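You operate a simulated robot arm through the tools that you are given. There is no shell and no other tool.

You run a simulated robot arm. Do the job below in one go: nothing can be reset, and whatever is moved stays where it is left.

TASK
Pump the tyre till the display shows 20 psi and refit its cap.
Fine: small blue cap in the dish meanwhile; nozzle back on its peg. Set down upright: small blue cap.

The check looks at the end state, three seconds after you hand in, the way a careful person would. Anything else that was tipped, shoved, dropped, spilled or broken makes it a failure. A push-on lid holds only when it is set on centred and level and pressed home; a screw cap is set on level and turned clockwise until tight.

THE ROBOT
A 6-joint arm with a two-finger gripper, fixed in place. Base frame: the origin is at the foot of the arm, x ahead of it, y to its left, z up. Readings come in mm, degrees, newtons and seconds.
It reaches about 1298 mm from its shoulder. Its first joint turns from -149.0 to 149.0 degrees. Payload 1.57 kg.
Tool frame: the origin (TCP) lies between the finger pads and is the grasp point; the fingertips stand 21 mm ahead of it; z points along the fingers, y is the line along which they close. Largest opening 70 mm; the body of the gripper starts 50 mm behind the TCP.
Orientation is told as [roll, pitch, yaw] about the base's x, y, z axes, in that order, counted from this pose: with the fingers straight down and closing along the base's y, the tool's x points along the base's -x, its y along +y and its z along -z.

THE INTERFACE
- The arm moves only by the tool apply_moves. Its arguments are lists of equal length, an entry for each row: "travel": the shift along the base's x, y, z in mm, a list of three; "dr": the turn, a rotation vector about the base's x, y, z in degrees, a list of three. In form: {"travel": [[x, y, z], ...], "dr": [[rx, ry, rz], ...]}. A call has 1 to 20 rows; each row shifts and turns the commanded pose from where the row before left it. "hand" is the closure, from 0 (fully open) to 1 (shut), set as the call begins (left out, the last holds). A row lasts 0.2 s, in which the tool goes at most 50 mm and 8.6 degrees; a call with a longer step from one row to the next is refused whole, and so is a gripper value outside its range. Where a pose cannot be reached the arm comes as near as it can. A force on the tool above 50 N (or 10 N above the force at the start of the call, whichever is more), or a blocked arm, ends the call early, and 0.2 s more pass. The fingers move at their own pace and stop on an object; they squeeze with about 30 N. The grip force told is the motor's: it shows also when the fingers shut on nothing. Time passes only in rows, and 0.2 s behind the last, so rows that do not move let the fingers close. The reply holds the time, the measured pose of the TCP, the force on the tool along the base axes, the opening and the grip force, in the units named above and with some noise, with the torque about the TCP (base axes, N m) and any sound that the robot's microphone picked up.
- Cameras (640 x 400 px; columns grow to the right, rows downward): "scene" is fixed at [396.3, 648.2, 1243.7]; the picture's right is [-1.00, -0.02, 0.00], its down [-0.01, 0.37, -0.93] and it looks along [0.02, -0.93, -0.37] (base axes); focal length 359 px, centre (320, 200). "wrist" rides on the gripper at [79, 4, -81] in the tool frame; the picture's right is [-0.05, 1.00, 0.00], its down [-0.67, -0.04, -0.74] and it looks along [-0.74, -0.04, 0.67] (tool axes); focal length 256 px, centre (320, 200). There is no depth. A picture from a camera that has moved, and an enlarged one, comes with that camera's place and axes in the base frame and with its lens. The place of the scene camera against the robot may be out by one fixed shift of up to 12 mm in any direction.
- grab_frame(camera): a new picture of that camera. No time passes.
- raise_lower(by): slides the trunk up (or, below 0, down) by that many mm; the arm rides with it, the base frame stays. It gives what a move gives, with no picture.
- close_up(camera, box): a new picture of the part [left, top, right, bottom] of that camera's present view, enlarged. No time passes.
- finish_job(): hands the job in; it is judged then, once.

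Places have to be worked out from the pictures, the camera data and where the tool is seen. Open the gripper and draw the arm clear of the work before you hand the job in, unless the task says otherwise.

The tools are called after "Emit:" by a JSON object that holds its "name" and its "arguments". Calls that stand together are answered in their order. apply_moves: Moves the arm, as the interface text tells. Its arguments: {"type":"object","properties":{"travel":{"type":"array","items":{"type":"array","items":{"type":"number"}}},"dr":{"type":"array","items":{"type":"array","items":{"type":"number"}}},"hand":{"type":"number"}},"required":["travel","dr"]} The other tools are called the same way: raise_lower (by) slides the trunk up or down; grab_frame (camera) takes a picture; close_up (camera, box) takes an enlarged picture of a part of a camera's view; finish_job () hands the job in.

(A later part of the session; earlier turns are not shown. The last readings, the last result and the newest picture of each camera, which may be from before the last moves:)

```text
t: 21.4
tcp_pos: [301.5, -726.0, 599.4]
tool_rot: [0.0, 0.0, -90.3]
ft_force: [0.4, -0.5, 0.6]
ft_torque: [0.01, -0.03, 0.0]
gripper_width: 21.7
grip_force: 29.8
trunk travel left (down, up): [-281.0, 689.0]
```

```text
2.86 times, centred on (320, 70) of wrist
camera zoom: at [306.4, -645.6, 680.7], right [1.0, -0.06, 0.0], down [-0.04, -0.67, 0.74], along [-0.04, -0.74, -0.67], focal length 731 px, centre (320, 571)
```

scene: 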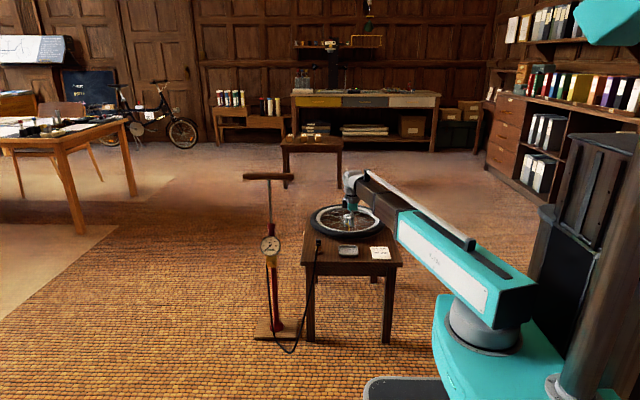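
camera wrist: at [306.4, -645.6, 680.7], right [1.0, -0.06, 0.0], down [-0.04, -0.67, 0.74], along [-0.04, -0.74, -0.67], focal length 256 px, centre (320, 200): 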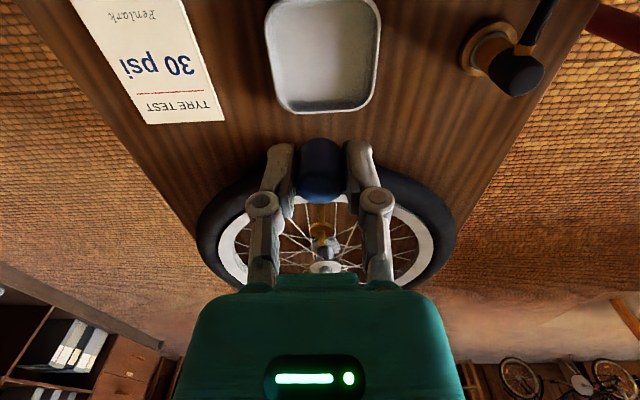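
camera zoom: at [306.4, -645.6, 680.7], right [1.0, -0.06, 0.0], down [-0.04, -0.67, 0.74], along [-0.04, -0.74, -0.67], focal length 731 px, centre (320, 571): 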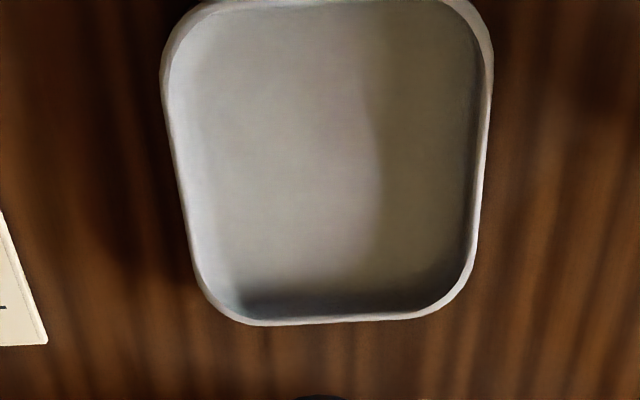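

The gripper is over the dish centre to within a few mm. I lower to TCP≈482, above the expected contact, and check.

Emit:
{"name": "raise_lower", "arguments": {"by": -118}}

Emit:
{"name": "grab_frame", "arguments": {"camera": "wrist"}}

Emit:
{"name": "close_up", "arguments": {"camera": "scene", "box": [310, 215, 390, 265]}}

```text
t: 22.9
tcp_pos: [301.5, -725.2, 481.5]
tool_rot: [0.1, 0.0, -90.1]
ft_force: [-0.3, -0.8, 0.4]
ft_torque: [0.01, -0.01, -0.02]
gripper_width: 21.8
grip_force: 30.4
trunk travel left (down, up): [-163.0, 807.0]
```

```text
taken
camera wrist: at [306.2, -645.6, 562.7], right [1.0, -0.05, 0.0], down [-0.04, -0.67, 0.74], along [-0.04, -0.74, -0.67], focal length 256 px, centre (320, 200)
```

wrist: 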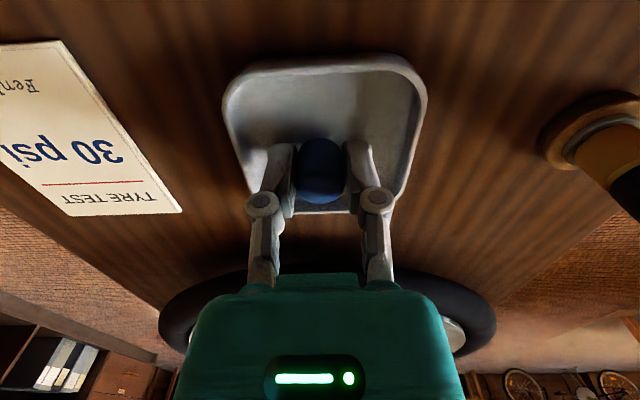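

```text
8.00 times, centred on (350, 240) of scene
camera zoom: at [396.3, 648.2, 1243.7], right [-1.0, -0.02, 0.0], down [-0.01, 0.37, -0.93], along [0.02, -0.93, -0.37], focal length 2875 px, centre (80, -120)
```

zoom: 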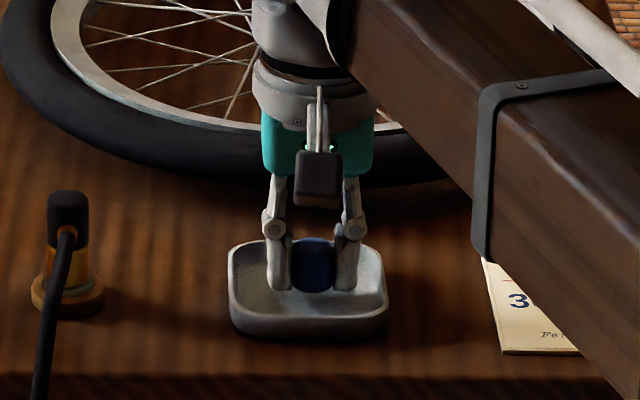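

The cap is inside the dish rim. I shift +3 mm in x to centre it, then lower in small steps until contact.

Emit:
{"name": "apply_moves", "arguments": {"travel": [[3, 0, 0]], "dr": [[0, 0, 0]]}}

Emit:
{"name": "raise_lower", "arguments": {"by": -5}}

Emit:
{"name": "raise_lower", "arguments": {"by": -2}}

Emit:
{"name": "close_up", "arguments": {"camera": "scene", "box": [310, 215, 390, 265]}}

```text
t: 23.3
tcp_pos: [304.0, -724.8, 481.2]
tool_rot: [0.0, 0.0, -89.9]
ft_force: [0.4, 0.2, -0.2]
ft_torque: [0.0, 0.0, -0.03]
gripper_width: 21.5
grip_force: 30.2
trunk travel left (down, up): [-163.0, 807.0]
```

```text
t: 23.9
tcp_pos: [305.2, -724.3, 476.5]
tool_rot: [0.1, 0.1, -90.1]
ft_force: [-0.2, 0.0, -0.2]
ft_torque: [-0.01, -0.01, -0.03]
gripper_width: 21.6
grip_force: 30.3
trunk travel left (down, up): [-158.0, 812.0]
```

```text
t: 24.4
tcp_pos: [304.6, -725.7, 475.8]
tool_rot: [0.0, 0.1, -90.0]
ft_force: [-1.3, -0.4, 0.7]
ft_torque: [-0.02, 0.0, 0.02]
gripper_width: 21.8
grip_force: 30.0
trunk travel left (down, up): [-156.0, 814.0]
```

```text
8.00 times, centred on (350, 240) of scene
camera zoom: at [396.3, 648.2, 1243.7], right [-1.0, -0.02, 0.0], down [-0.01, 0.37, -0.93], along [0.02, -0.93, -0.37], focal length 2875 px, centre (80, -120)
```

zoom: 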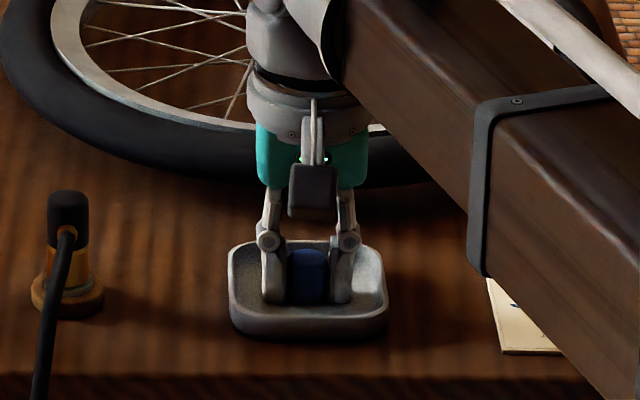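

No contact yet. I continue down in 1.5 mm steps.

Emit:
{"name": "raise_lower", "arguments": {"by": -1.5}}

Emit:
{"name": "raise_lower", "arguments": {"by": -1.5}}

Emit:
{"name": "raise_lower", "arguments": {"by": -1}}

```text
t: 24.9
tcp_pos: [305.8, -724.9, 474.9]
tool_rot: [0.1, -0.1, -90.0]
ft_force: [1.3, -4.0, 17.1]
ft_torque: [-0.08, -0.02, 0.01]
gripper_width: 21.8
grip_force: 29.7
trunk travel left (down, up): [-155.0, 815.0]
```

```text
t: 25.4
tcp_pos: [304.4, -724.5, 474.5]
tool_rot: [0.1, -0.1, -90.0]
ft_force: [4.4, -9.5, 42.7]
ft_torque: [-0.07, 0.05, 0.01]
gripper_width: 21.8
grip_force: 29.7
trunk travel left (down, up): [-153.0, 817.0]
```

```text
t: 25.8
tcp_pos: [305.2, -725.2, 474.3]
tool_rot: [0.1, -0.2, -90.0]
ft_force: [2.2, 0.8, 44.2]
ft_torque: [0.14, 0.15, -0.09]
gripper_width: 21.9
grip_force: 29.7
trunk travel left (down, up): [-153.0, 817.0]
stopped: the force on the tool passed its limit at 58 N (the readings are from after the stop); the commanded pose is now the measured one
```

Contact came at TCP≈475, and I pressed a bit too hard. I raise slightly to relieve the force before opening.

Emit:
{"name": "raise_lower", "arguments": {"by": 1.5}}

Emit:
{"name": "close_up", "arguments": {"camera": "scene", "box": [310, 215, 390, 265]}}

Emit:
{"name": "grab_frame", "arguments": {"camera": "wrist"}}

```text
t: 26.3
tcp_pos: [305.2, -723.6, 474.6]
tool_rot: [0.0, -0.2, -89.9]
ft_force: [-0.3, 4.4, 24.7]
ft_torque: [0.11, 0.07, -0.01]
gripper_width: 21.9
grip_force: 30.0
trunk travel left (down, up): [-154.0, 816.0]
```

```text
8.00 times, centred on (350, 240) of scene
camera zoom: at [396.3, 648.2, 1243.7], right [-1.0, -0.02, 0.0], down [-0.01, 0.37, -0.93], along [0.02, -0.93, -0.37], focal length 2875 px, centre (80, -120)
```

zoom: 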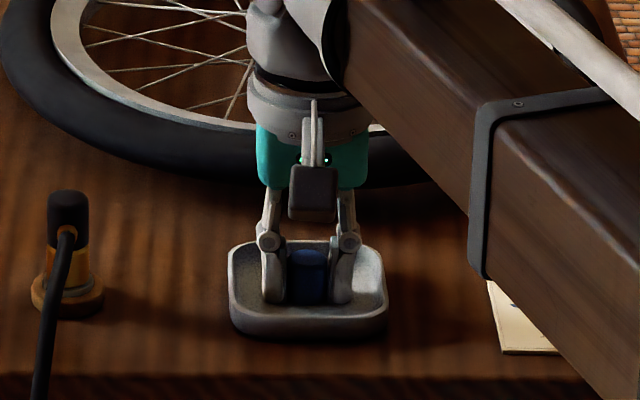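

```text
taken
camera wrist: at [308.8, -644.8, 555.2], right [1.0, -0.05, 0.0], down [-0.04, -0.66, 0.75], along [-0.04, -0.75, -0.67], focal length 256 px, centre (320, 200)
```

wrist: 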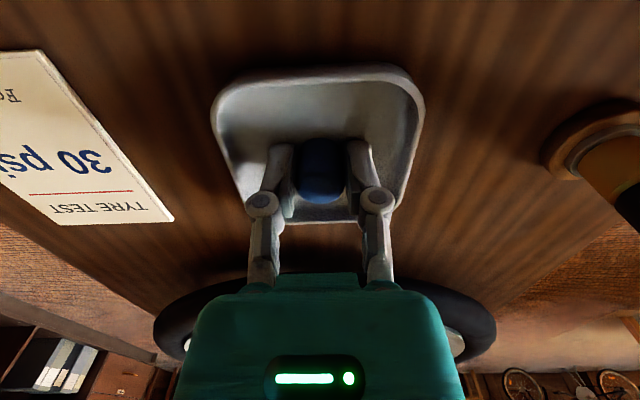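

Emit:
{"name": "raise_lower", "arguments": {"by": 1}}

```text
t: 26.8
tcp_pos: [304.8, -725.0, 474.3]
tool_rot: [0.1, -0.1, -90.1]
ft_force: [-2.2, 4.7, 10.0]
ft_torque: [0.14, 0.06, -0.02]
gripper_width: 21.8
grip_force: 29.7
trunk travel left (down, up): [-155.0, 815.0]
```

The force is still 10 N, so I raise another 0.5 mm. Then I open to about 36 mm so the fingers don't touch the dish walls.

Emit:
{"name": "raise_lower", "arguments": {"by": 0.5}}

Emit:
{"name": "apply_moves", "arguments": {"travel": [[0, 0, 0], [0, 0, 0], [0, 0, 0]], "dr": [[0, 0, 0], [0, 0, 0], [0, 0, 0]], "hand": 0.5}}

Emit:
{"name": "close_up", "arguments": {"camera": "scene", "box": [310, 215, 390, 265]}}

Emit:
{"name": "grab_frame", "arguments": {"camera": "wrist"}}

```text
t: 27.3
tcp_pos: [305.4, -726.2, 475.4]
tool_rot: [0.0, -0.2, -90.1]
ft_force: [-1.1, -1.2, 1.2]
ft_torque: [0.01, 0.0, 0.03]
gripper_width: 21.7
grip_force: 30.0
trunk travel left (down, up): [-156.0, 814.0]
```

```text
t: 28.1
tcp_pos: [305.7, -726.2, 474.0]
tool_rot: [-0.1, -0.2, -90.0]
ft_force: [-0.3, 0.2, 0.0]
ft_torque: [0.01, 0.02, 0.03]
gripper_width: 35.2
grip_force: 0.1
trunk travel left (down, up): [-156.0, 814.0]
```

```text
8.00 times, centred on (350, 240) of scene
camera zoom: at [396.3, 648.2, 1243.7], right [-1.0, -0.02, 0.0], down [-0.01, 0.37, -0.93], along [0.02, -0.93, -0.37], focal length 2875 px, centre (80, -120)
```

zoom: 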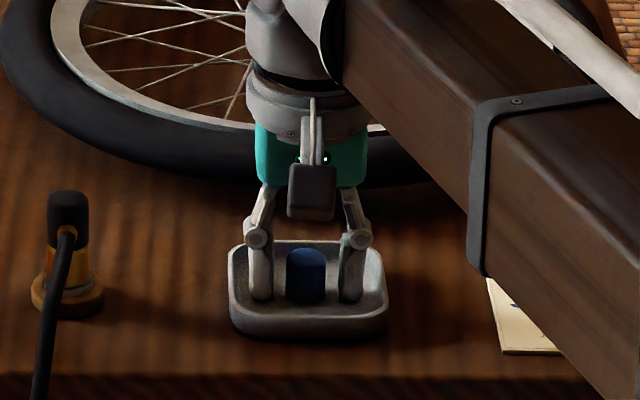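

```text
taken
camera wrist: at [309.3, -646.0, 555.4], right [1.0, -0.05, 0.0], down [-0.04, -0.67, 0.75], along [-0.04, -0.74, -0.67], focal length 256 px, centre (320, 200)
```

wrist: 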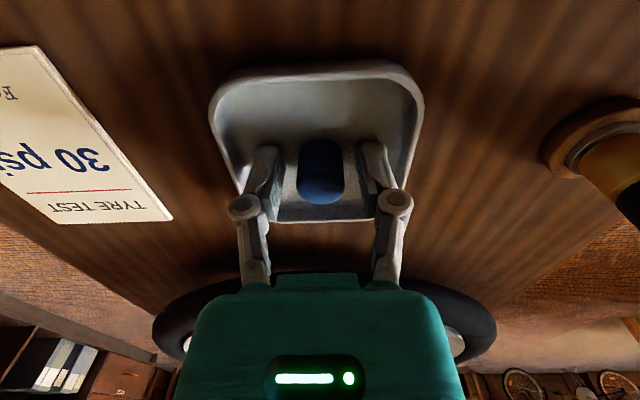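

The cap stands upright in the dish and is released. I raise straight up and then look at the nozzle and peg.

Emit:
{"name": "raise_lower", "arguments": {"by": 125}}

Emit:
{"name": "grab_frame", "arguments": {"camera": "wrist"}}

Emit:
{"name": "close_up", "arguments": {"camera": "wrist", "box": [440, 0, 600, 100]}}

Emit:
{"name": "close_up", "arguments": {"camera": "scene", "box": [310, 215, 390, 265]}}

```text
t: 29.6
tcp_pos: [305.1, -726.3, 599.2]
tool_rot: [0.0, -0.1, -90.1]
ft_force: [-0.6, -0.2, -0.3]
ft_torque: [0.04, -0.05, 0.01]
gripper_width: 34.7
grip_force: 0.1
trunk travel left (down, up): [-281.0, 689.0]
```

```text
taken
camera wrist: at [309.3, -646.0, 680.4], right [1.0, -0.05, 0.0], down [-0.04, -0.67, 0.75], along [-0.04, -0.74, -0.67], focal length 256 px, centre (320, 200)
```

wrist: 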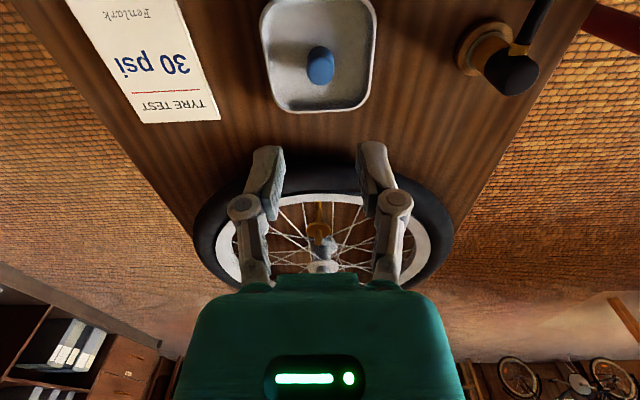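

```text
4.00 times, centred on (520, 50) of wrist
camera zoom: at [309.3, -646.0, 680.4], right [1.0, -0.05, 0.0], down [-0.04, -0.67, 0.75], along [-0.04, -0.74, -0.67], focal length 1024 px, centre (-480, 800)
```

zoom: 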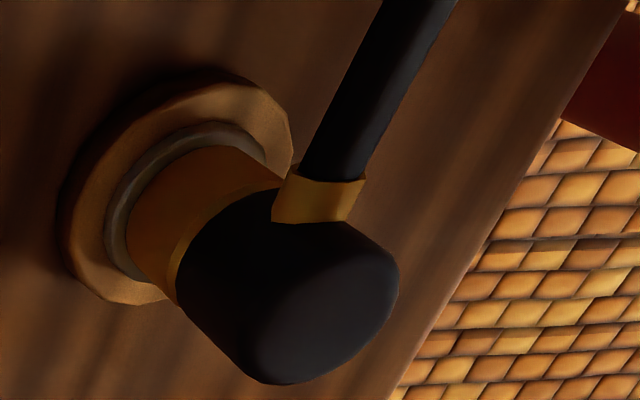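

```text
8.00 times, centred on (350, 240) of scene
camera zoom: at [396.3, 648.2, 1243.7], right [-1.0, -0.02, 0.0], down [-0.01, 0.37, -0.93], along [0.02, -0.93, -0.37], focal length 2875 px, centre (80, -120)
```

zoom: 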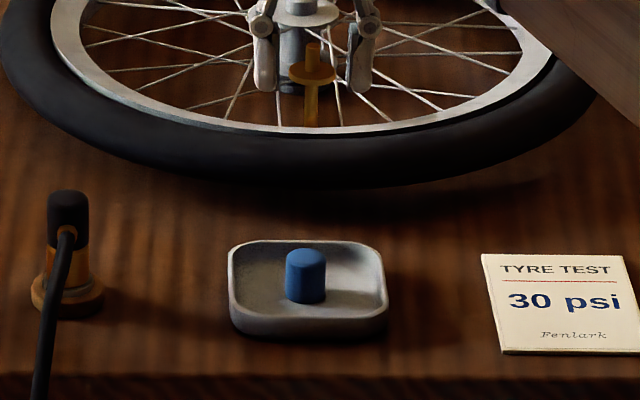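

The cap stands upright in the dish. The nozzle top is near (437,-724,508). I move above it at z=600 for a precise look.

Emit:
{"name": "apply_moves", "arguments": {"travel": [[26, 0, 0], [26, 0, 0], [26, 0, 0], [26, 0, 0], [27, 0, 0]], "dr": [[0, 0, 0], [0, 0, 0], [0, 0, 0], [0, 0, 0], [0, 0, 0]]}}

Emit:
{"name": "grab_frame", "arguments": {"camera": "wrist"}}

Emit:
{"name": "close_up", "arguments": {"camera": "wrist", "box": [270, 0, 370, 110]}}

Emit:
{"name": "grab_frame", "arguments": {"camera": "scene"}}

```text
t: 30.8
tcp_pos: [436.4, -723.1, 600.1]
tool_rot: [0.1, -0.1, -90.0]
ft_force: [0.8, -0.1, -0.3]
ft_torque: [0.01, 0.0, 0.0]
gripper_width: 34.8
grip_force: 0.0
trunk travel left (down, up): [-281.0, 689.0]
```

```text
taken
camera wrist: at [441.1, -643.5, 680.5], right [1.0, -0.05, 0.0], down [-0.04, -0.67, 0.75], along [-0.04, -0.74, -0.67], focal length 256 px, centre (320, 200)
```

wrist: 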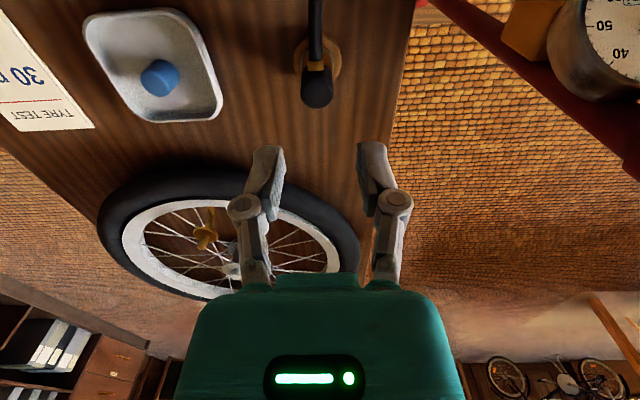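

```text
3.64 times, centred on (320, 55) of wrist
camera zoom: at [441.1, -643.5, 680.5], right [1.0, -0.05, 0.0], down [-0.04, -0.67, 0.75], along [-0.04, -0.74, -0.67], focal length 931 px, centre (320, 727)
```

zoom: 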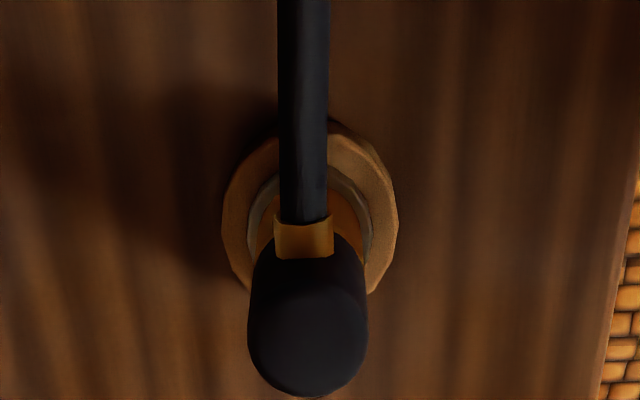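

```text
taken
```

scene: 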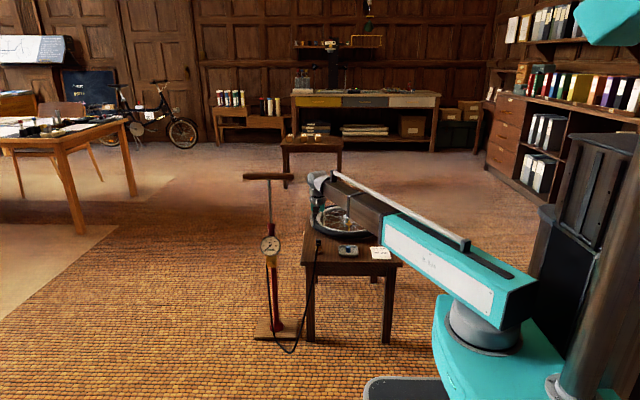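

The nozzle axis is at (434.6,-723.5), top z≈512, about 22 mm across, with the hose leaving toward +y between the fingers. I centre, open a bit more, lower to z≈540 and check.

Emit:
{"name": "apply_moves", "arguments": {"travel": [[-2.5, -1, 0], [0, 0, 0]], "dr": [[0, 0, 0], [0, 0, 0]], "hand": 0.3}}

Emit:
{"name": "raise_lower", "arguments": {"by": -60}}

Emit:
{"name": "close_up", "arguments": {"camera": "wrist", "box": [220, 40, 420, 240]}}

Emit:
{"name": "close_up", "arguments": {"camera": "scene", "box": [290, 215, 350, 265]}}

```text
t: 31.4
tcp_pos: [434.2, -725.8, 598.6]
tool_rot: [0.0, -0.1, -90.1]
ft_force: [0.9, -0.2, 0.2]
ft_torque: [0.0, 0.02, -0.02]
gripper_width: 48.9
grip_force: 0.1
trunk travel left (down, up): [-281.0, 689.0]
```

```text
t: 32.4
tcp_pos: [432.8, -725.6, 539.9]
tool_rot: [0.0, -0.1, -90.0]
ft_force: [0.0, 0.1, 0.0]
ft_torque: [0.0, 0.03, 0.01]
gripper_width: 49.1
grip_force: 0.1
trunk travel left (down, up): [-221.0, 749.0]
```

```text
2.00 times, centred on (320, 140) of wrist
camera zoom: at [437.7, -645.4, 620.4], right [1.0, -0.05, 0.0], down [-0.04, -0.67, 0.75], along [-0.04, -0.74, -0.67], focal length 512 px, centre (320, 320)
```

zoom: 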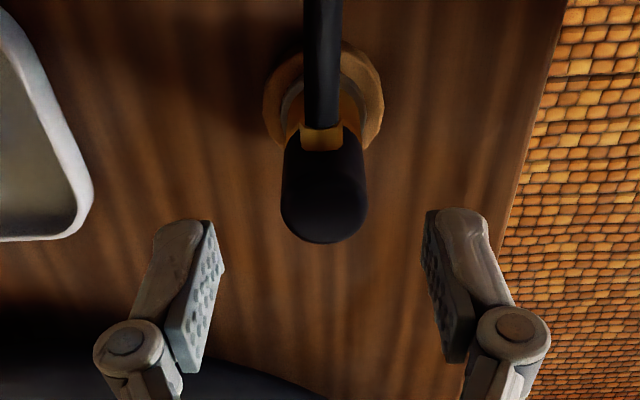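

```text
8.00 times, centred on (320, 240) of scene
camera zoom: at [396.3, 648.2, 1243.7], right [-1.0, -0.02, 0.0], down [-0.01, 0.37, -0.93], along [0.02, -0.93, -0.37], focal length 2875 px, centre (320, -120)
```

zoom: 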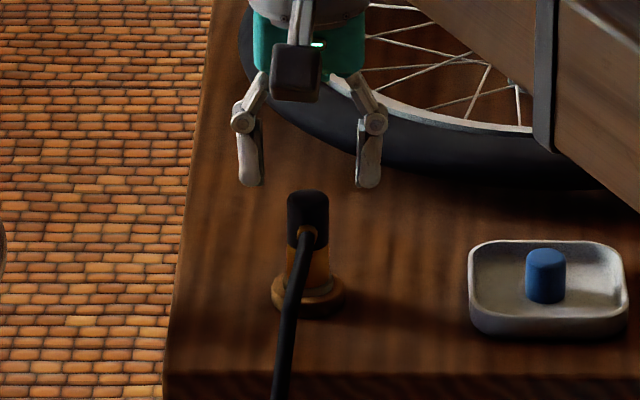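

The nozzle is confirmed at (434.5,-723.5). I nudge and lower to TCP ≈ 500, then grip.

Emit:
{"name": "apply_moves", "arguments": {"travel": [[0.8, 0.8, 0]], "dr": [[0, 0, 0]]}}

Emit:
{"name": "raise_lower", "arguments": {"by": -39}}

Emit:
{"name": "grab_frame", "arguments": {"camera": "wrist"}}

Emit:
{"name": "close_up", "arguments": {"camera": "scene", "box": [290, 215, 350, 265]}}

```text
t: 32.8
tcp_pos: [434.2, -725.3, 539.4]
tool_rot: [0.0, -0.1, -90.0]
ft_force: [0.3, 0.7, -0.1]
ft_torque: [-0.02, 0.01, -0.01]
gripper_width: 48.9
grip_force: 0.0
trunk travel left (down, up): [-221.0, 749.0]
```

```text
t: 33.7
tcp_pos: [434.4, -724.6, 500.2]
tool_rot: [0.0, -0.1, -90.0]
ft_force: [0.0, 1.0, -0.3]
ft_torque: [-0.01, -0.01, 0.01]
gripper_width: 49.0
grip_force: 0.2
trunk travel left (down, up): [-182.0, 788.0]
```

```text
taken
camera wrist: at [438.7, -644.9, 581.4], right [1.0, -0.05, 0.0], down [-0.04, -0.67, 0.75], along [-0.04, -0.74, -0.67], focal length 256 px, centre (320, 200)
```

wrist: 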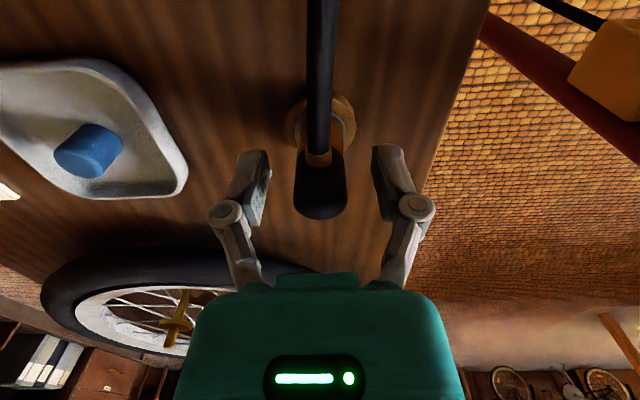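

```text
8.00 times, centred on (320, 240) of scene
camera zoom: at [396.3, 648.2, 1243.7], right [-1.0, -0.02, 0.0], down [-0.01, 0.37, -0.93], along [0.02, -0.93, -0.37], focal length 2875 px, centre (320, -120)
```

zoom: 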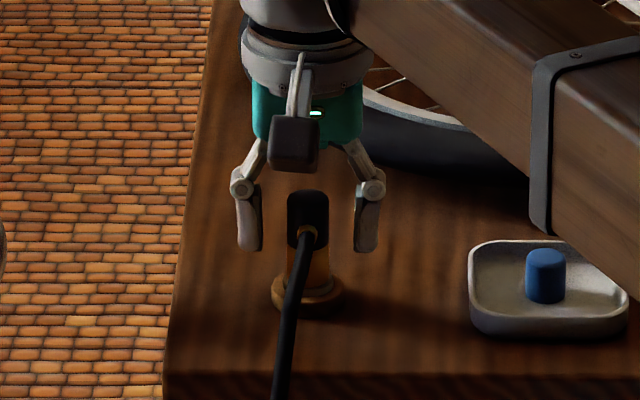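

The fingers straddle the black nozzle body, so I close on it.

Emit:
{"name": "apply_moves", "arguments": {"travel": [[0, 0, 0], [0, 0, 0], [0, 0, 0], [0, 0, 0]], "dr": [[0, 0, 0], [0, 0, 0], [0, 0, 0], [0, 0, 0]], "hand": 1}}

Emit:
{"name": "grab_frame", "arguments": {"camera": "wrist"}}

```text
t: 34.7
tcp_pos: [434.3, -724.3, 504.6]
tool_rot: [0.1, -0.1, -90.0]
ft_force: [1.9, -3.8, 31.5]
ft_torque: [-0.09, 0.04, 0.0]
gripper_width: 21.7
grip_force: 29.6
trunk travel left (down, up): [-182.0, 788.0]
```

```text
taken
camera wrist: at [438.1, -644.3, 583.6], right [1.0, -0.05, 0.0], down [-0.04, -0.66, 0.75], along [-0.04, -0.75, -0.66], focal length 256 px, centre (320, 200)
```

wrist: 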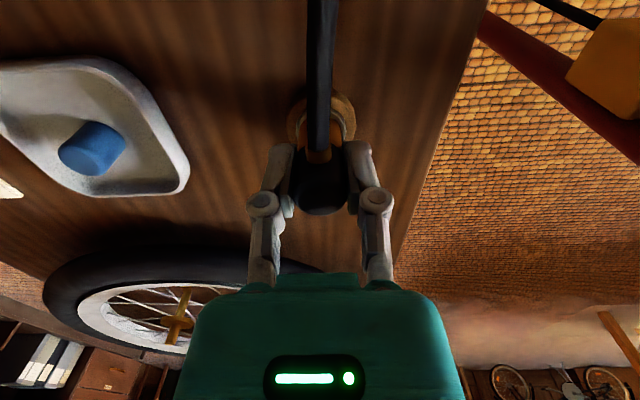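

I have a firm grip at 21.7 mm, with an upward reaction of 31 N from closing. I raise gently to lift the nozzle off its peg and watch the force.

Emit:
{"name": "raise_lower", "arguments": {"by": 4}}

Emit:
{"name": "close_up", "arguments": {"camera": "scene", "box": [290, 215, 350, 265]}}

```text
t: 35.2
tcp_pos: [434.8, -724.9, 504.5]
tool_rot: [0.0, -0.1, -90.1]
ft_force: [0.2, 0.8, -0.9]
ft_torque: [0.02, 0.01, -0.01]
gripper_width: 21.1
grip_force: 29.8
trunk travel left (down, up): [-186.0, 784.0]
```

```text
8.00 times, centred on (320, 240) of scene
camera zoom: at [396.3, 648.2, 1243.7], right [-1.0, -0.02, 0.0], down [-0.01, 0.37, -0.93], along [0.02, -0.93, -0.37], focal length 2875 px, centre (320, -120)
```

zoom: 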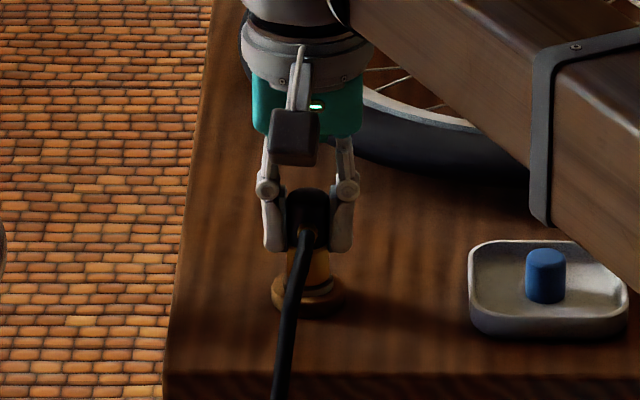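

The force is zero. I raise 20 mm more and check that the nozzle lifts free and stays vertical.

Emit:
{"name": "raise_lower", "arguments": {"by": 20}}

Emit:
{"name": "close_up", "arguments": {"camera": "scene", "box": [290, 205, 350, 265]}}

Emit:
{"name": "close_up", "arguments": {"camera": "wrist", "box": [220, 40, 420, 240]}}

```text
t: 35.9
tcp_pos: [434.1, -725.1, 524.8]
tool_rot: [0.0, 0.0, -90.1]
ft_force: [0.0, -0.7, -1.1]
ft_torque: [0.0, -0.03, 0.0]
gripper_width: 21.1
grip_force: 30.2
trunk travel left (down, up): [-206.0, 764.0]
```

```text
6.67 times, centred on (320, 235) of scene
camera zoom: at [396.3, 648.2, 1243.7], right [-1.0, -0.02, 0.0], down [-0.01, 0.37, -0.93], along [0.02, -0.93, -0.37], focal length 2396 px, centre (320, -33)
```

zoom: 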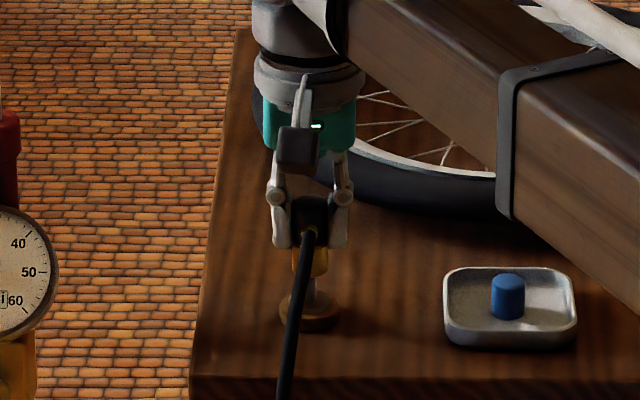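

```text
2.00 times, centred on (320, 140) of wrist
camera zoom: at [438.7, -645.0, 605.4], right [1.0, -0.05, 0.0], down [-0.04, -0.67, 0.75], along [-0.04, -0.74, -0.67], focal length 512 px, centre (320, 320)
```

zoom: 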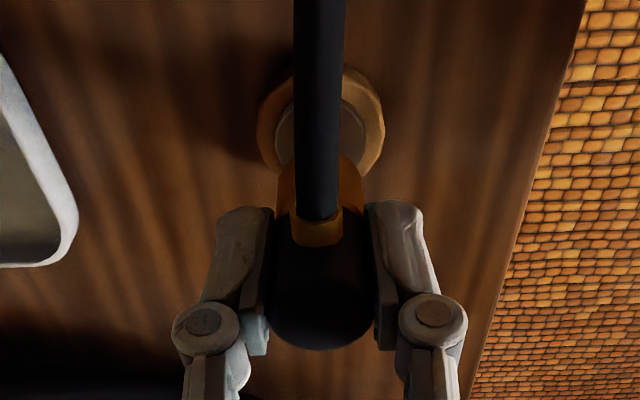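

The nozzle is free and hangs vertical. I raise it to travel height and turn it -60°, so the hose leads off toward +x and won't sweep over the dish with the cap.

Emit:
{"name": "raise_lower", "arguments": {"by": 95}}

Emit:
{"name": "apply_moves", "arguments": {"travel": [[0, 0, 0], [0, 0, 0], [0, 0, 0], [0, 0, 0], [0, 0, 0], [0, 0, 0], [0, 0, 0], [0, 0, 0]], "dr": [[0, 0, -7.5], [0, 0, -7.5], [0, 0, -7.5], [0, 0, -7.5], [0, 0, -7.5], [0, 0, -7.5], [0, 0, -7.5], [0, 0, -7.5]]}}

Emit:
{"name": "grab_frame", "arguments": {"camera": "wrist"}}

Emit:
{"name": "close_up", "arguments": {"camera": "scene", "box": [230, 160, 430, 360]}}

```text
t: 37.1
tcp_pos: [434.9, -725.6, 620.8]
tool_rot: [0.0, -0.1, -90.0]
ft_force: [0.9, -0.4, -0.1]
ft_torque: [0.02, -0.01, 0.0]
gripper_width: 21.4
grip_force: 30.3
trunk travel left (down, up): [-301.0, 669.0]
```

```text
t: 39.0
tcp_pos: [434.3, -725.7, 620.2]
tool_rot: [0.0, -0.1, -150.3]
ft_force: [-0.8, 0.1, -0.8]
ft_torque: [0.01, 0.0, 0.01]
gripper_width: 21.0
grip_force: 30.5
trunk travel left (down, up): [-301.0, 669.0]
```

```text
taken
camera wrist: at [505.0, -688.5, 700.3], right [0.45, -0.89, 0.0], down [-0.59, -0.3, 0.75], along [-0.67, -0.34, -0.67], focal length 256 px, centre (320, 200)
```

wrist: 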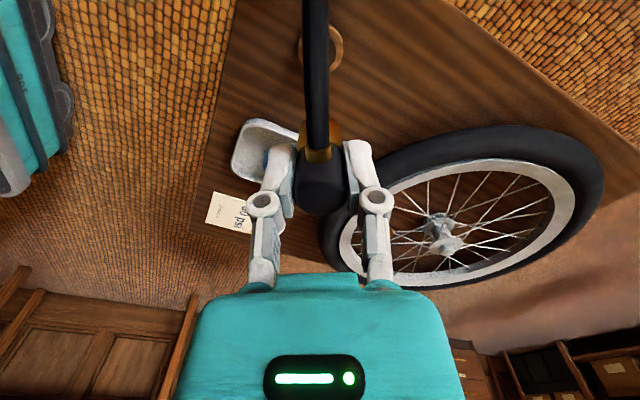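

```text
2.00 times, centred on (330, 260) of scene
camera zoom: at [396.3, 648.2, 1243.7], right [-1.0, -0.02, 0.0], down [-0.01, 0.37, -0.93], along [0.02, -0.93, -0.37], focal length 719 px, centre (300, 80)
```

zoom: 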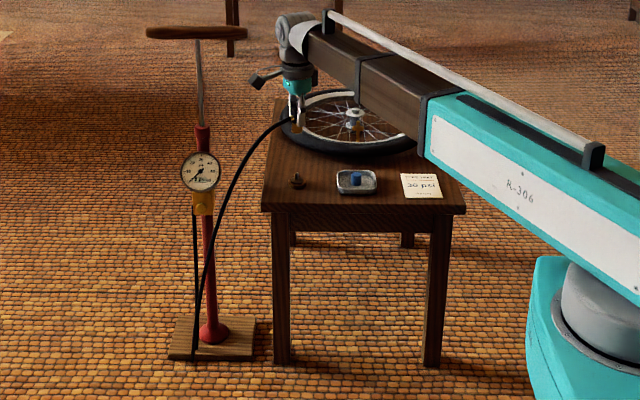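

The hose now leads toward the pump. I move the nozzle over the valve axis at (294.8,-885.1).

Emit:
{"name": "apply_moves", "arguments": {"travel": [[-23.3, -26.8, 0], [-23.3, -26.8, 0], [-23.3, -26.8, 0], [-23.3, -26.8, 0], [-23.2, -26.8, 0], [-23.2, -26.8, 0]], "dr": [[0, 0, 0], [0, 0, 0], [0, 0, 0], [0, 0, 0], [0, 0, 0], [0, 0, 0]]}}

Emit:
{"name": "grab_frame", "arguments": {"camera": "wrist"}}

Emit:
{"name": "close_up", "arguments": {"camera": "scene", "box": [300, 170, 400, 260]}}

Emit:
{"name": "grab_frame", "arguments": {"camera": "scene"}}

```text
t: 40.4
tcp_pos: [295.8, -888.0, 619.9]
tool_rot: [0.1, -0.1, -150.0]
ft_force: [0.5, -0.4, 0.2]
ft_torque: [-0.03, -0.02, 0.02]
gripper_width: 21.2
grip_force: 30.2
trunk travel left (down, up): [-301.0, 669.0]
```

```text
taken
camera wrist: at [366.4, -851.6, 700.4], right [0.45, -0.89, 0.0], down [-0.59, -0.3, 0.75], along [-0.66, -0.34, -0.67], focal length 256 px, centre (320, 200)
```

wrist: 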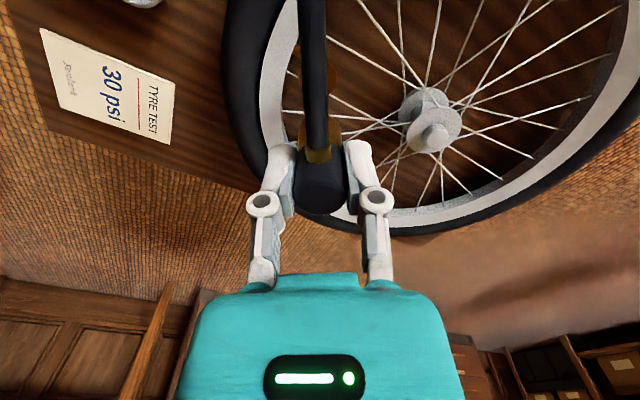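

```text
4.44 times, centred on (350, 215) of scene
camera zoom: at [396.3, 648.2, 1243.7], right [-1.0, -0.02, 0.0], down [-0.01, 0.37, -0.93], along [0.02, -0.93, -0.37], focal length 1597 px, centre (187, 133)
```

zoom: 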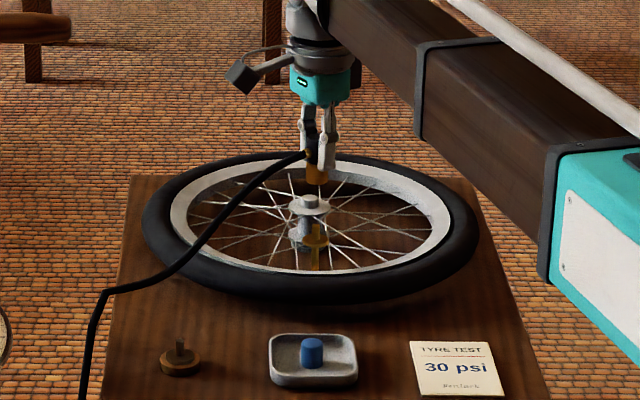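

```text
taken
```

scene: 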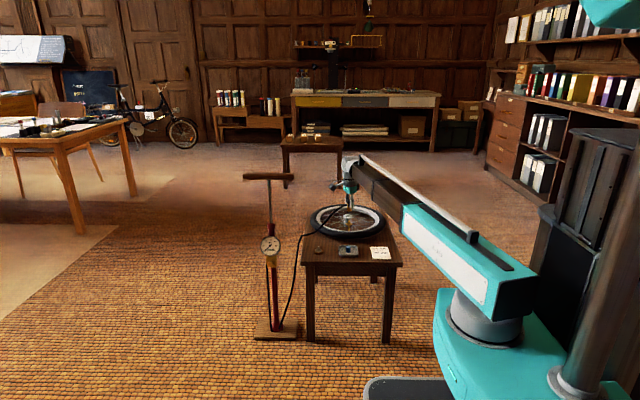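

Emit:
{"name": "close_up", "arguments": {"camera": "scene", "box": [335, 190, 365, 232]}}

Emit:
{"name": "close_up", "arguments": {"camera": "wrist", "box": [260, 40, 380, 220]}}

```text
9.52 times, centred on (350, 211) of scene
camera zoom: at [396.3, 648.2, 1243.7], right [-1.0, -0.02, 0.0], down [-0.01, 0.37, -0.93], along [0.02, -0.93, -0.37], focal length 3422 px, centre (34, 95)
```

zoom: 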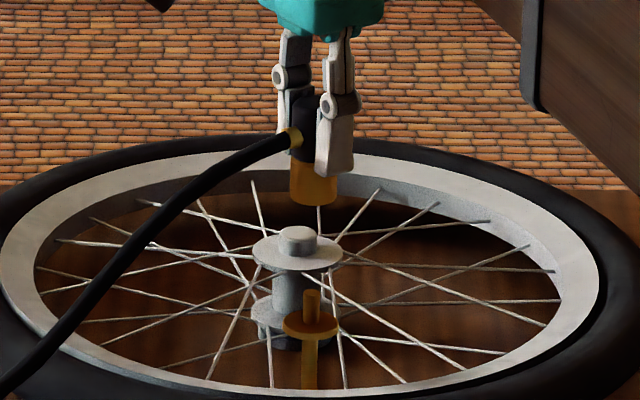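

```text
2.22 times, centred on (320, 130) of wrist
camera zoom: at [366.4, -851.6, 700.4], right [0.45, -0.89, 0.0], down [-0.59, -0.3, 0.75], along [-0.66, -0.34, -0.67], focal length 569 px, centre (320, 356)
```

zoom: 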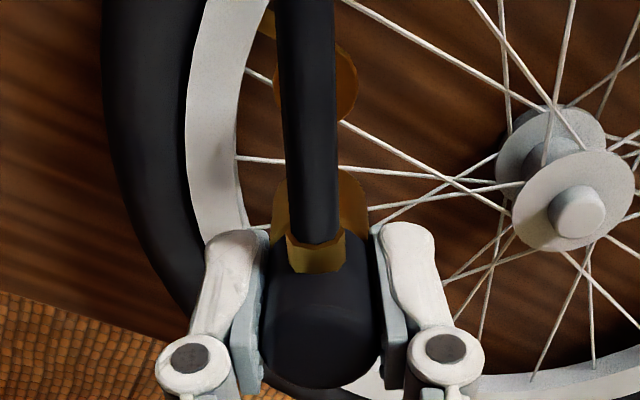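

Emit:
{"name": "close_up", "arguments": {"camera": "scene", "box": [340, 198, 364, 214]}}

Emit:
{"name": "close_up", "arguments": {"camera": "scene", "box": [340, 214, 364, 230]}}

```text
16.00 times, centred on (352, 206) of scene
camera zoom: at [396.3, 648.2, 1243.7], right [-1.0, -0.02, 0.0], down [-0.01, 0.37, -0.93], along [0.02, -0.93, -0.37], focal length 5750 px, centre (-192, 104)
```

zoom: 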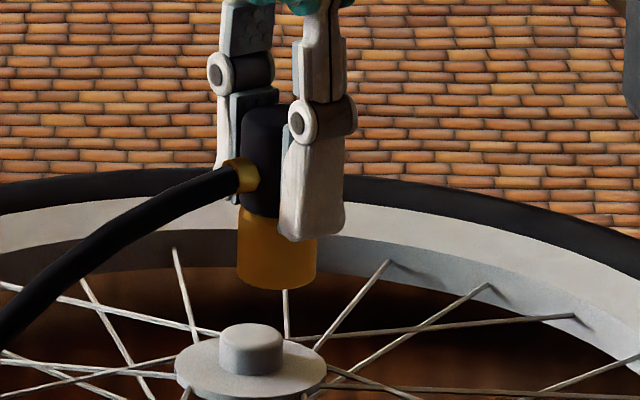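

```text
16.00 times, centred on (352, 222) of scene
camera zoom: at [396.3, 648.2, 1243.7], right [-1.0, -0.02, 0.0], down [-0.01, 0.37, -0.93], along [0.02, -0.93, -0.37], focal length 5750 px, centre (-192, -152)
```

zoom: 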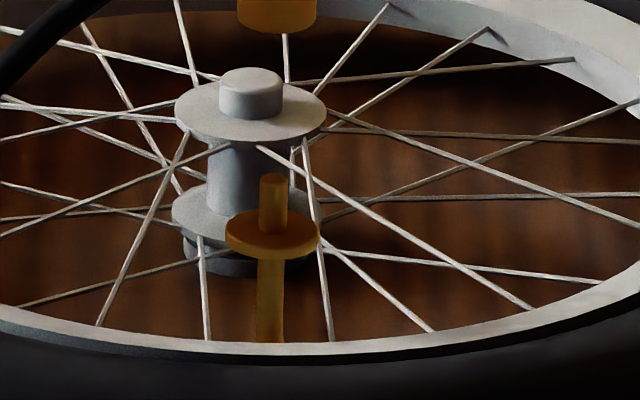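

Comparing views, the nozzle needs about (-1.1,+2.6) mm to be on the valve axis. I make that correction and re-check the pose.

Emit:
{"name": "apply_moves", "arguments": {"travel": [[-1.1, 2.6, 0], [0, 0, 0]], "dr": [[0, 0, 0], [0, 0, 0]]}}

Emit:
{"name": "close_up", "arguments": {"camera": "wrist", "box": [260, 40, 380, 220]}}

Emit:
{"name": "close_up", "arguments": {"camera": "scene", "box": [340, 198, 364, 214]}}

```text
t: 41.0
tcp_pos: [295.2, -883.6, 619.6]
tool_rot: [0.0, -0.2, -150.1]
ft_force: [-0.7, 0.2, -0.9]
ft_torque: [0.03, 0.04, 0.03]
gripper_width: 21.3
grip_force: 29.9
trunk travel left (down, up): [-301.0, 669.0]
```

```text
2.22 times, centred on (320, 130) of wrist
camera zoom: at [365.0, -847.4, 700.3], right [0.45, -0.89, 0.0], down [-0.59, -0.3, 0.75], along [-0.66, -0.34, -0.67], focal length 569 px, centre (320, 356)
```

zoom: 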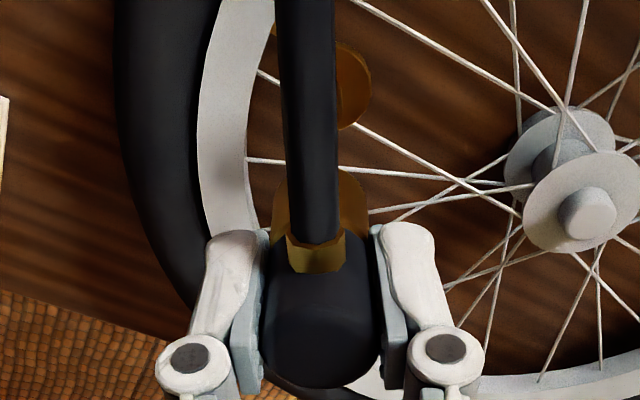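

```text
16.00 times, centred on (352, 206) of scene
camera zoom: at [396.3, 648.2, 1243.7], right [-1.0, -0.02, 0.0], down [-0.01, 0.37, -0.93], along [0.02, -0.93, -0.37], focal length 5750 px, centre (-192, 104)
```

zoom: 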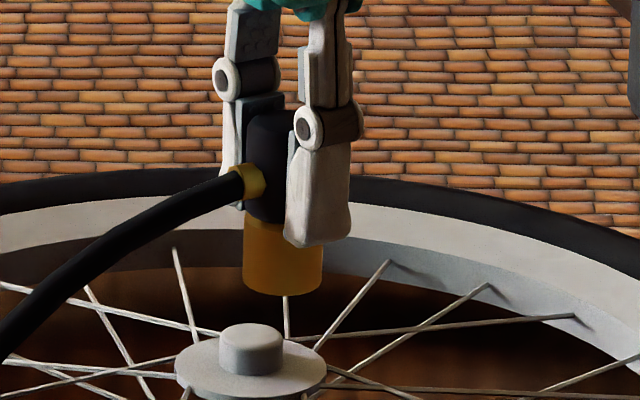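

Emit:
{"name": "apply_moves", "arguments": {"travel": [[1.1, -2.0, 0], [0, 0, 0]], "dr": [[0, 0, 0], [0, 0, 0]]}}

Emit:
{"name": "close_up", "arguments": {"camera": "wrist", "box": [290, 50, 350, 110]}}

Emit:
{"name": "close_up", "arguments": {"camera": "scene", "box": [340, 198, 364, 214]}}

```text
t: 41.5
tcp_pos: [295.6, -885.0, 619.9]
tool_rot: [0.0, -0.1, -149.9]
ft_force: [-0.2, 0.0, 0.2]
ft_torque: [0.01, 0.05, 0.0]
gripper_width: 21.1
grip_force: 30.2
trunk travel left (down, up): [-301.0, 669.0]
```

```text
6.67 times, centred on (320, 80) of wrist
camera zoom: at [365.9, -849.1, 700.3], right [0.45, -0.89, 0.0], down [-0.59, -0.3, 0.75], along [-0.66, -0.34, -0.67], focal length 1707 px, centre (320, 1000)
```

zoom: 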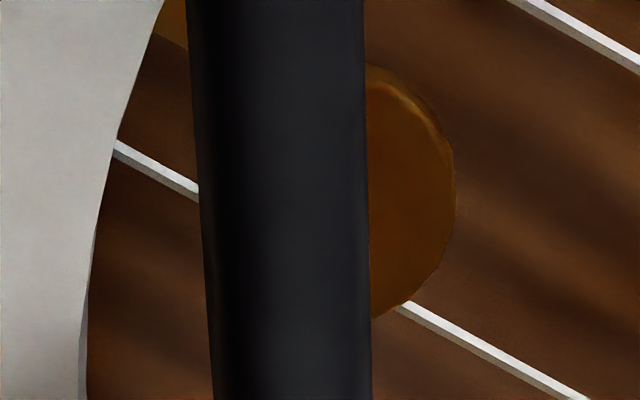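

```text
16.00 times, centred on (352, 206) of scene
camera zoom: at [396.3, 648.2, 1243.7], right [-1.0, -0.02, 0.0], down [-0.01, 0.37, -0.93], along [0.02, -0.93, -0.37], focal length 5750 px, centre (-192, 104)
```

zoom: 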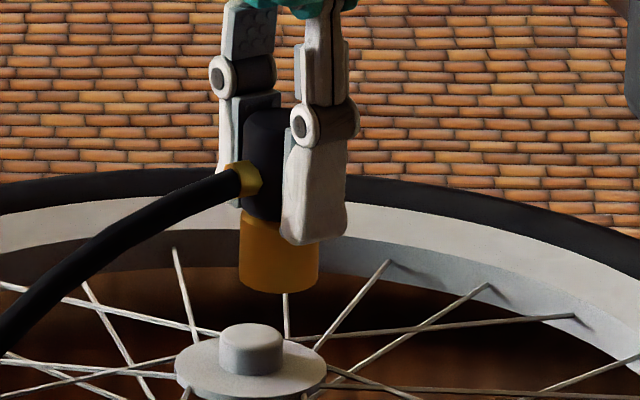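

The scene view now shows the nozzle aligned with the valve in x, and the wrist view agrees within about 1 mm. I lower to just above the post and check again.

Emit:
{"name": "raise_lower", "arguments": {"by": -44}}

Emit:
{"name": "close_up", "arguments": {"camera": "scene", "box": [338, 206, 362, 230]}}

Emit:
{"name": "close_up", "arguments": {"camera": "wrist", "box": [280, 80, 380, 220]}}

```text
t: 42.4
tcp_pos: [294.4, -885.3, 575.4]
tool_rot: [0.0, -0.1, -150.1]
ft_force: [-0.2, 0.0, -1.0]
ft_torque: [-0.01, 0.01, -0.03]
gripper_width: 21.2
grip_force: 30.1
trunk travel left (down, up): [-257.0, 713.0]
```

```text
16.00 times, centred on (350, 218) of scene
camera zoom: at [396.3, 648.2, 1243.7], right [-1.0, -0.02, 0.0], down [-0.01, 0.37, -0.93], along [0.02, -0.93, -0.37], focal length 5750 px, centre (-160, -88)
```

zoom: 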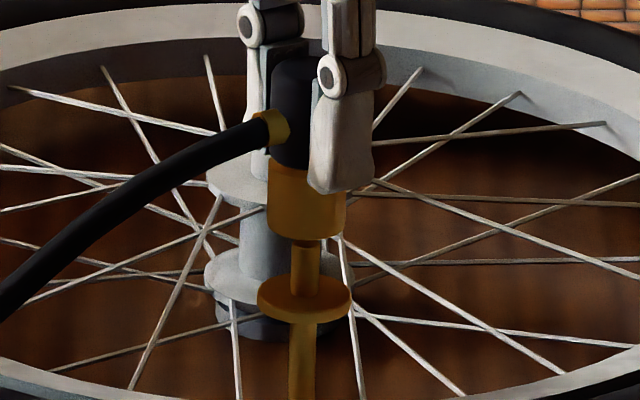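

```text
2.86 times, centred on (330, 150) of wrist
camera zoom: at [365.9, -849.1, 656.3], right [0.45, -0.89, 0.0], down [-0.59, -0.3, 0.75], along [-0.66, -0.34, -0.67], focal length 731 px, centre (291, 343)
```

zoom: 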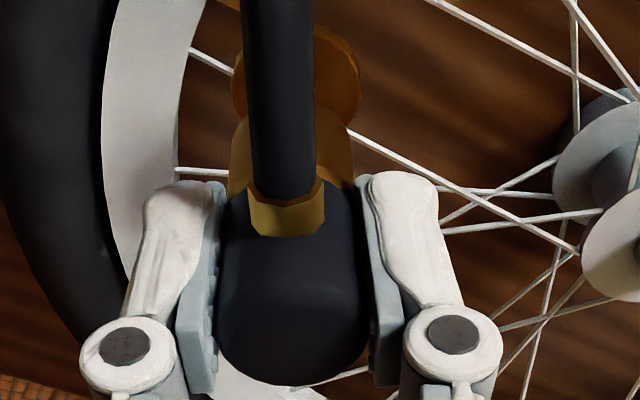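

The scene view shows x well aligned, and the wrist view suggests about -0.9 mm in y. I apply that and lower gently onto the post.

Emit:
{"name": "apply_moves", "arguments": {"travel": [[0.1, -0.9, 0], [0, 0, 0]], "dr": [[0, 0, 0], [0, 0, 0]]}}

Emit:
{"name": "raise_lower", "arguments": {"by": -6}}

Emit:
{"name": "close_up", "arguments": {"camera": "scene", "box": [338, 206, 362, 230]}}

Emit:
{"name": "close_up", "arguments": {"camera": "wrist", "box": [280, 80, 380, 220]}}

```text
t: 43.0
tcp_pos: [295.3, -886.3, 575.9]
tool_rot: [0.0, -0.1, -149.9]
ft_force: [-0.5, 0.3, -1.5]
ft_torque: [0.02, -0.02, 0.04]
gripper_width: 21.2
grip_force: 30.0
trunk travel left (down, up): [-257.0, 713.0]
```

```text
t: 43.6
tcp_pos: [295.6, -886.1, 569.1]
tool_rot: [0.0, -0.1, -150.0]
ft_force: [-0.3, -1.0, -1.3]
ft_torque: [0.01, -0.02, 0.01]
gripper_width: 21.1
grip_force: 29.9
trunk travel left (down, up): [-251.0, 719.0]
```

```text
16.00 times, centred on (350, 218) of scene
camera zoom: at [396.3, 648.2, 1243.7], right [-1.0, -0.02, 0.0], down [-0.01, 0.37, -0.93], along [0.02, -0.93, -0.37], focal length 5750 px, centre (-160, -88)
```

zoom: 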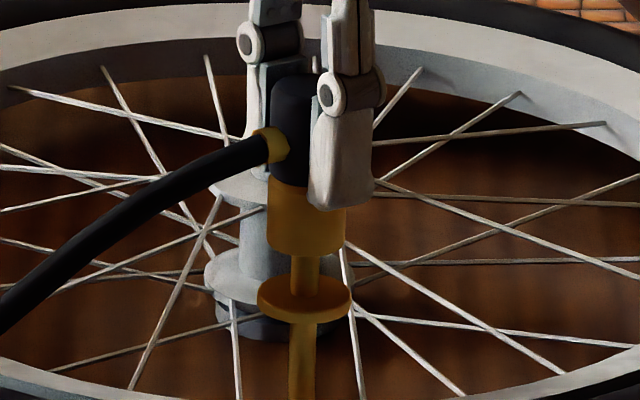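

```text
2.86 times, centred on (330, 150) of wrist
camera zoom: at [365.8, -850.4, 650.3], right [0.45, -0.89, 0.0], down [-0.59, -0.3, 0.75], along [-0.66, -0.34, -0.67], focal length 731 px, centre (291, 343)
```

zoom: 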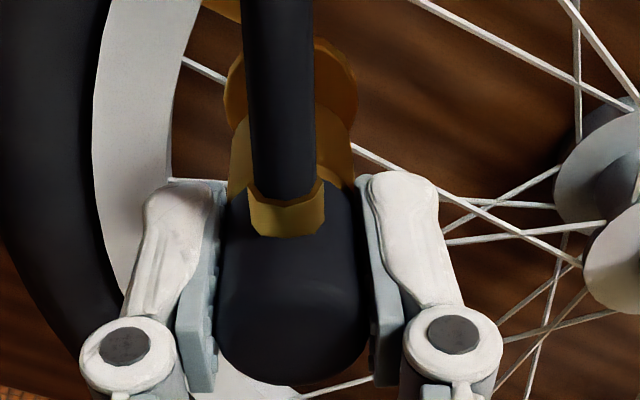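

It's aligned and the nozzle mouth is at the post top with no side force. I continue down in steps.

Emit:
{"name": "raise_lower", "arguments": {"by": -5}}

```text
t: 44.1
tcp_pos: [294.4, -887.1, 565.4]
tool_rot: [0.0, -0.1, -150.0]
ft_force: [0.0, -0.2, -0.5]
ft_torque: [-0.01, -0.01, -0.01]
gripper_width: 21.3
grip_force: 30.1
trunk travel left (down, up): [-246.0, 724.0]
```

Emit:
{"name": "raise_lower", "arguments": {"by": -5}}

Emit:
{"name": "close_up", "arguments": {"camera": "scene", "box": [338, 206, 362, 230]}}

```text
t: 44.6
tcp_pos: [294.8, -885.9, 559.3]
tool_rot: [0.0, -0.2, -150.0]
ft_force: [-0.6, -0.6, -0.8]
ft_torque: [0.03, -0.01, 0.03]
gripper_width: 21.2
grip_force: 30.1
trunk travel left (down, up): [-241.0, 729.0]
```

```text
16.00 times, centred on (350, 218) of scene
camera zoom: at [396.3, 648.2, 1243.7], right [-1.0, -0.02, 0.0], down [-0.01, 0.37, -0.93], along [0.02, -0.93, -0.37], focal length 5750 px, centre (-160, -88)
```

zoom: 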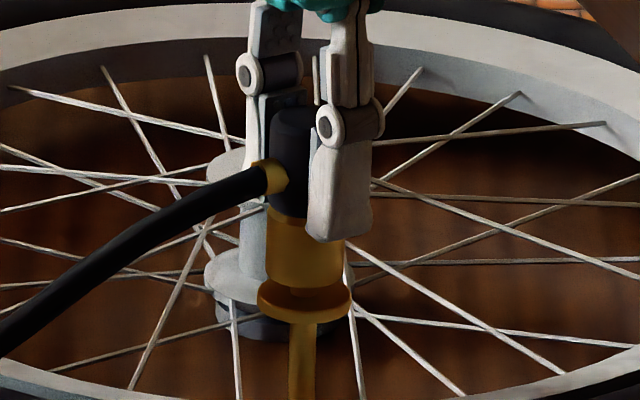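

The nozzle is sliding over the post, with about 5 mm left to the flange. I continue carefully.

Emit:
{"name": "raise_lower", "arguments": {"by": -3}}

```text
t: 45.2
tcp_pos: [295.1, -887.2, 556.6]
tool_rot: [0.0, -0.1, -150.0]
ft_force: [-0.7, 0.9, -0.8]
ft_torque: [-0.02, 0.01, 0.0]
gripper_width: 21.4
grip_force: 30.5
trunk travel left (down, up): [-238.0, 732.0]
```

Emit:
{"name": "raise_lower", "arguments": {"by": -2}}

```text
t: 45.7
tcp_pos: [295.0, -886.3, 554.4]
tool_rot: [0.1, -0.1, -150.1]
ft_force: [-0.2, -0.6, 0.2]
ft_torque: [-0.03, -0.01, 0.0]
gripper_width: 21.2
grip_force: 30.0
trunk travel left (down, up): [-236.0, 734.0]
```

Emit:
{"name": "raise_lower", "arguments": {"by": -1.5}}

Emit:
{"name": "close_up", "arguments": {"camera": "scene", "box": [338, 206, 362, 230]}}

```text
t: 46.2
tcp_pos: [294.3, -887.3, 554.8]
tool_rot: [0.0, -0.2, -150.1]
ft_force: [0.7, -0.9, 4.2]
ft_torque: [-0.1, 0.01, -0.01]
gripper_width: 21.3
grip_force: 29.7
trunk travel left (down, up): [-234.0, 736.0]
```

```text
16.00 times, centred on (350, 218) of scene
camera zoom: at [396.3, 648.2, 1243.7], right [-1.0, -0.02, 0.0], down [-0.01, 0.37, -0.93], along [0.02, -0.93, -0.37], focal length 5750 px, centre (-160, -88)
```

zoom: 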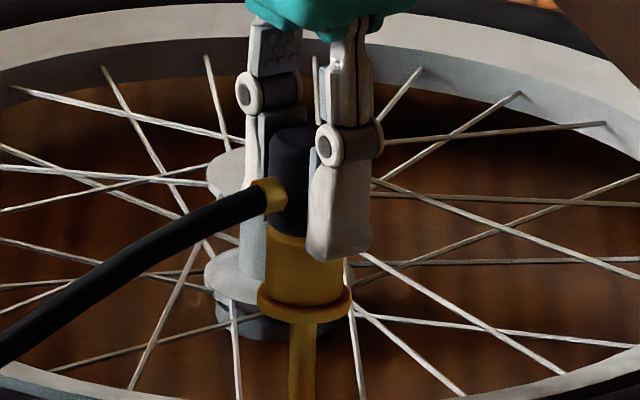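

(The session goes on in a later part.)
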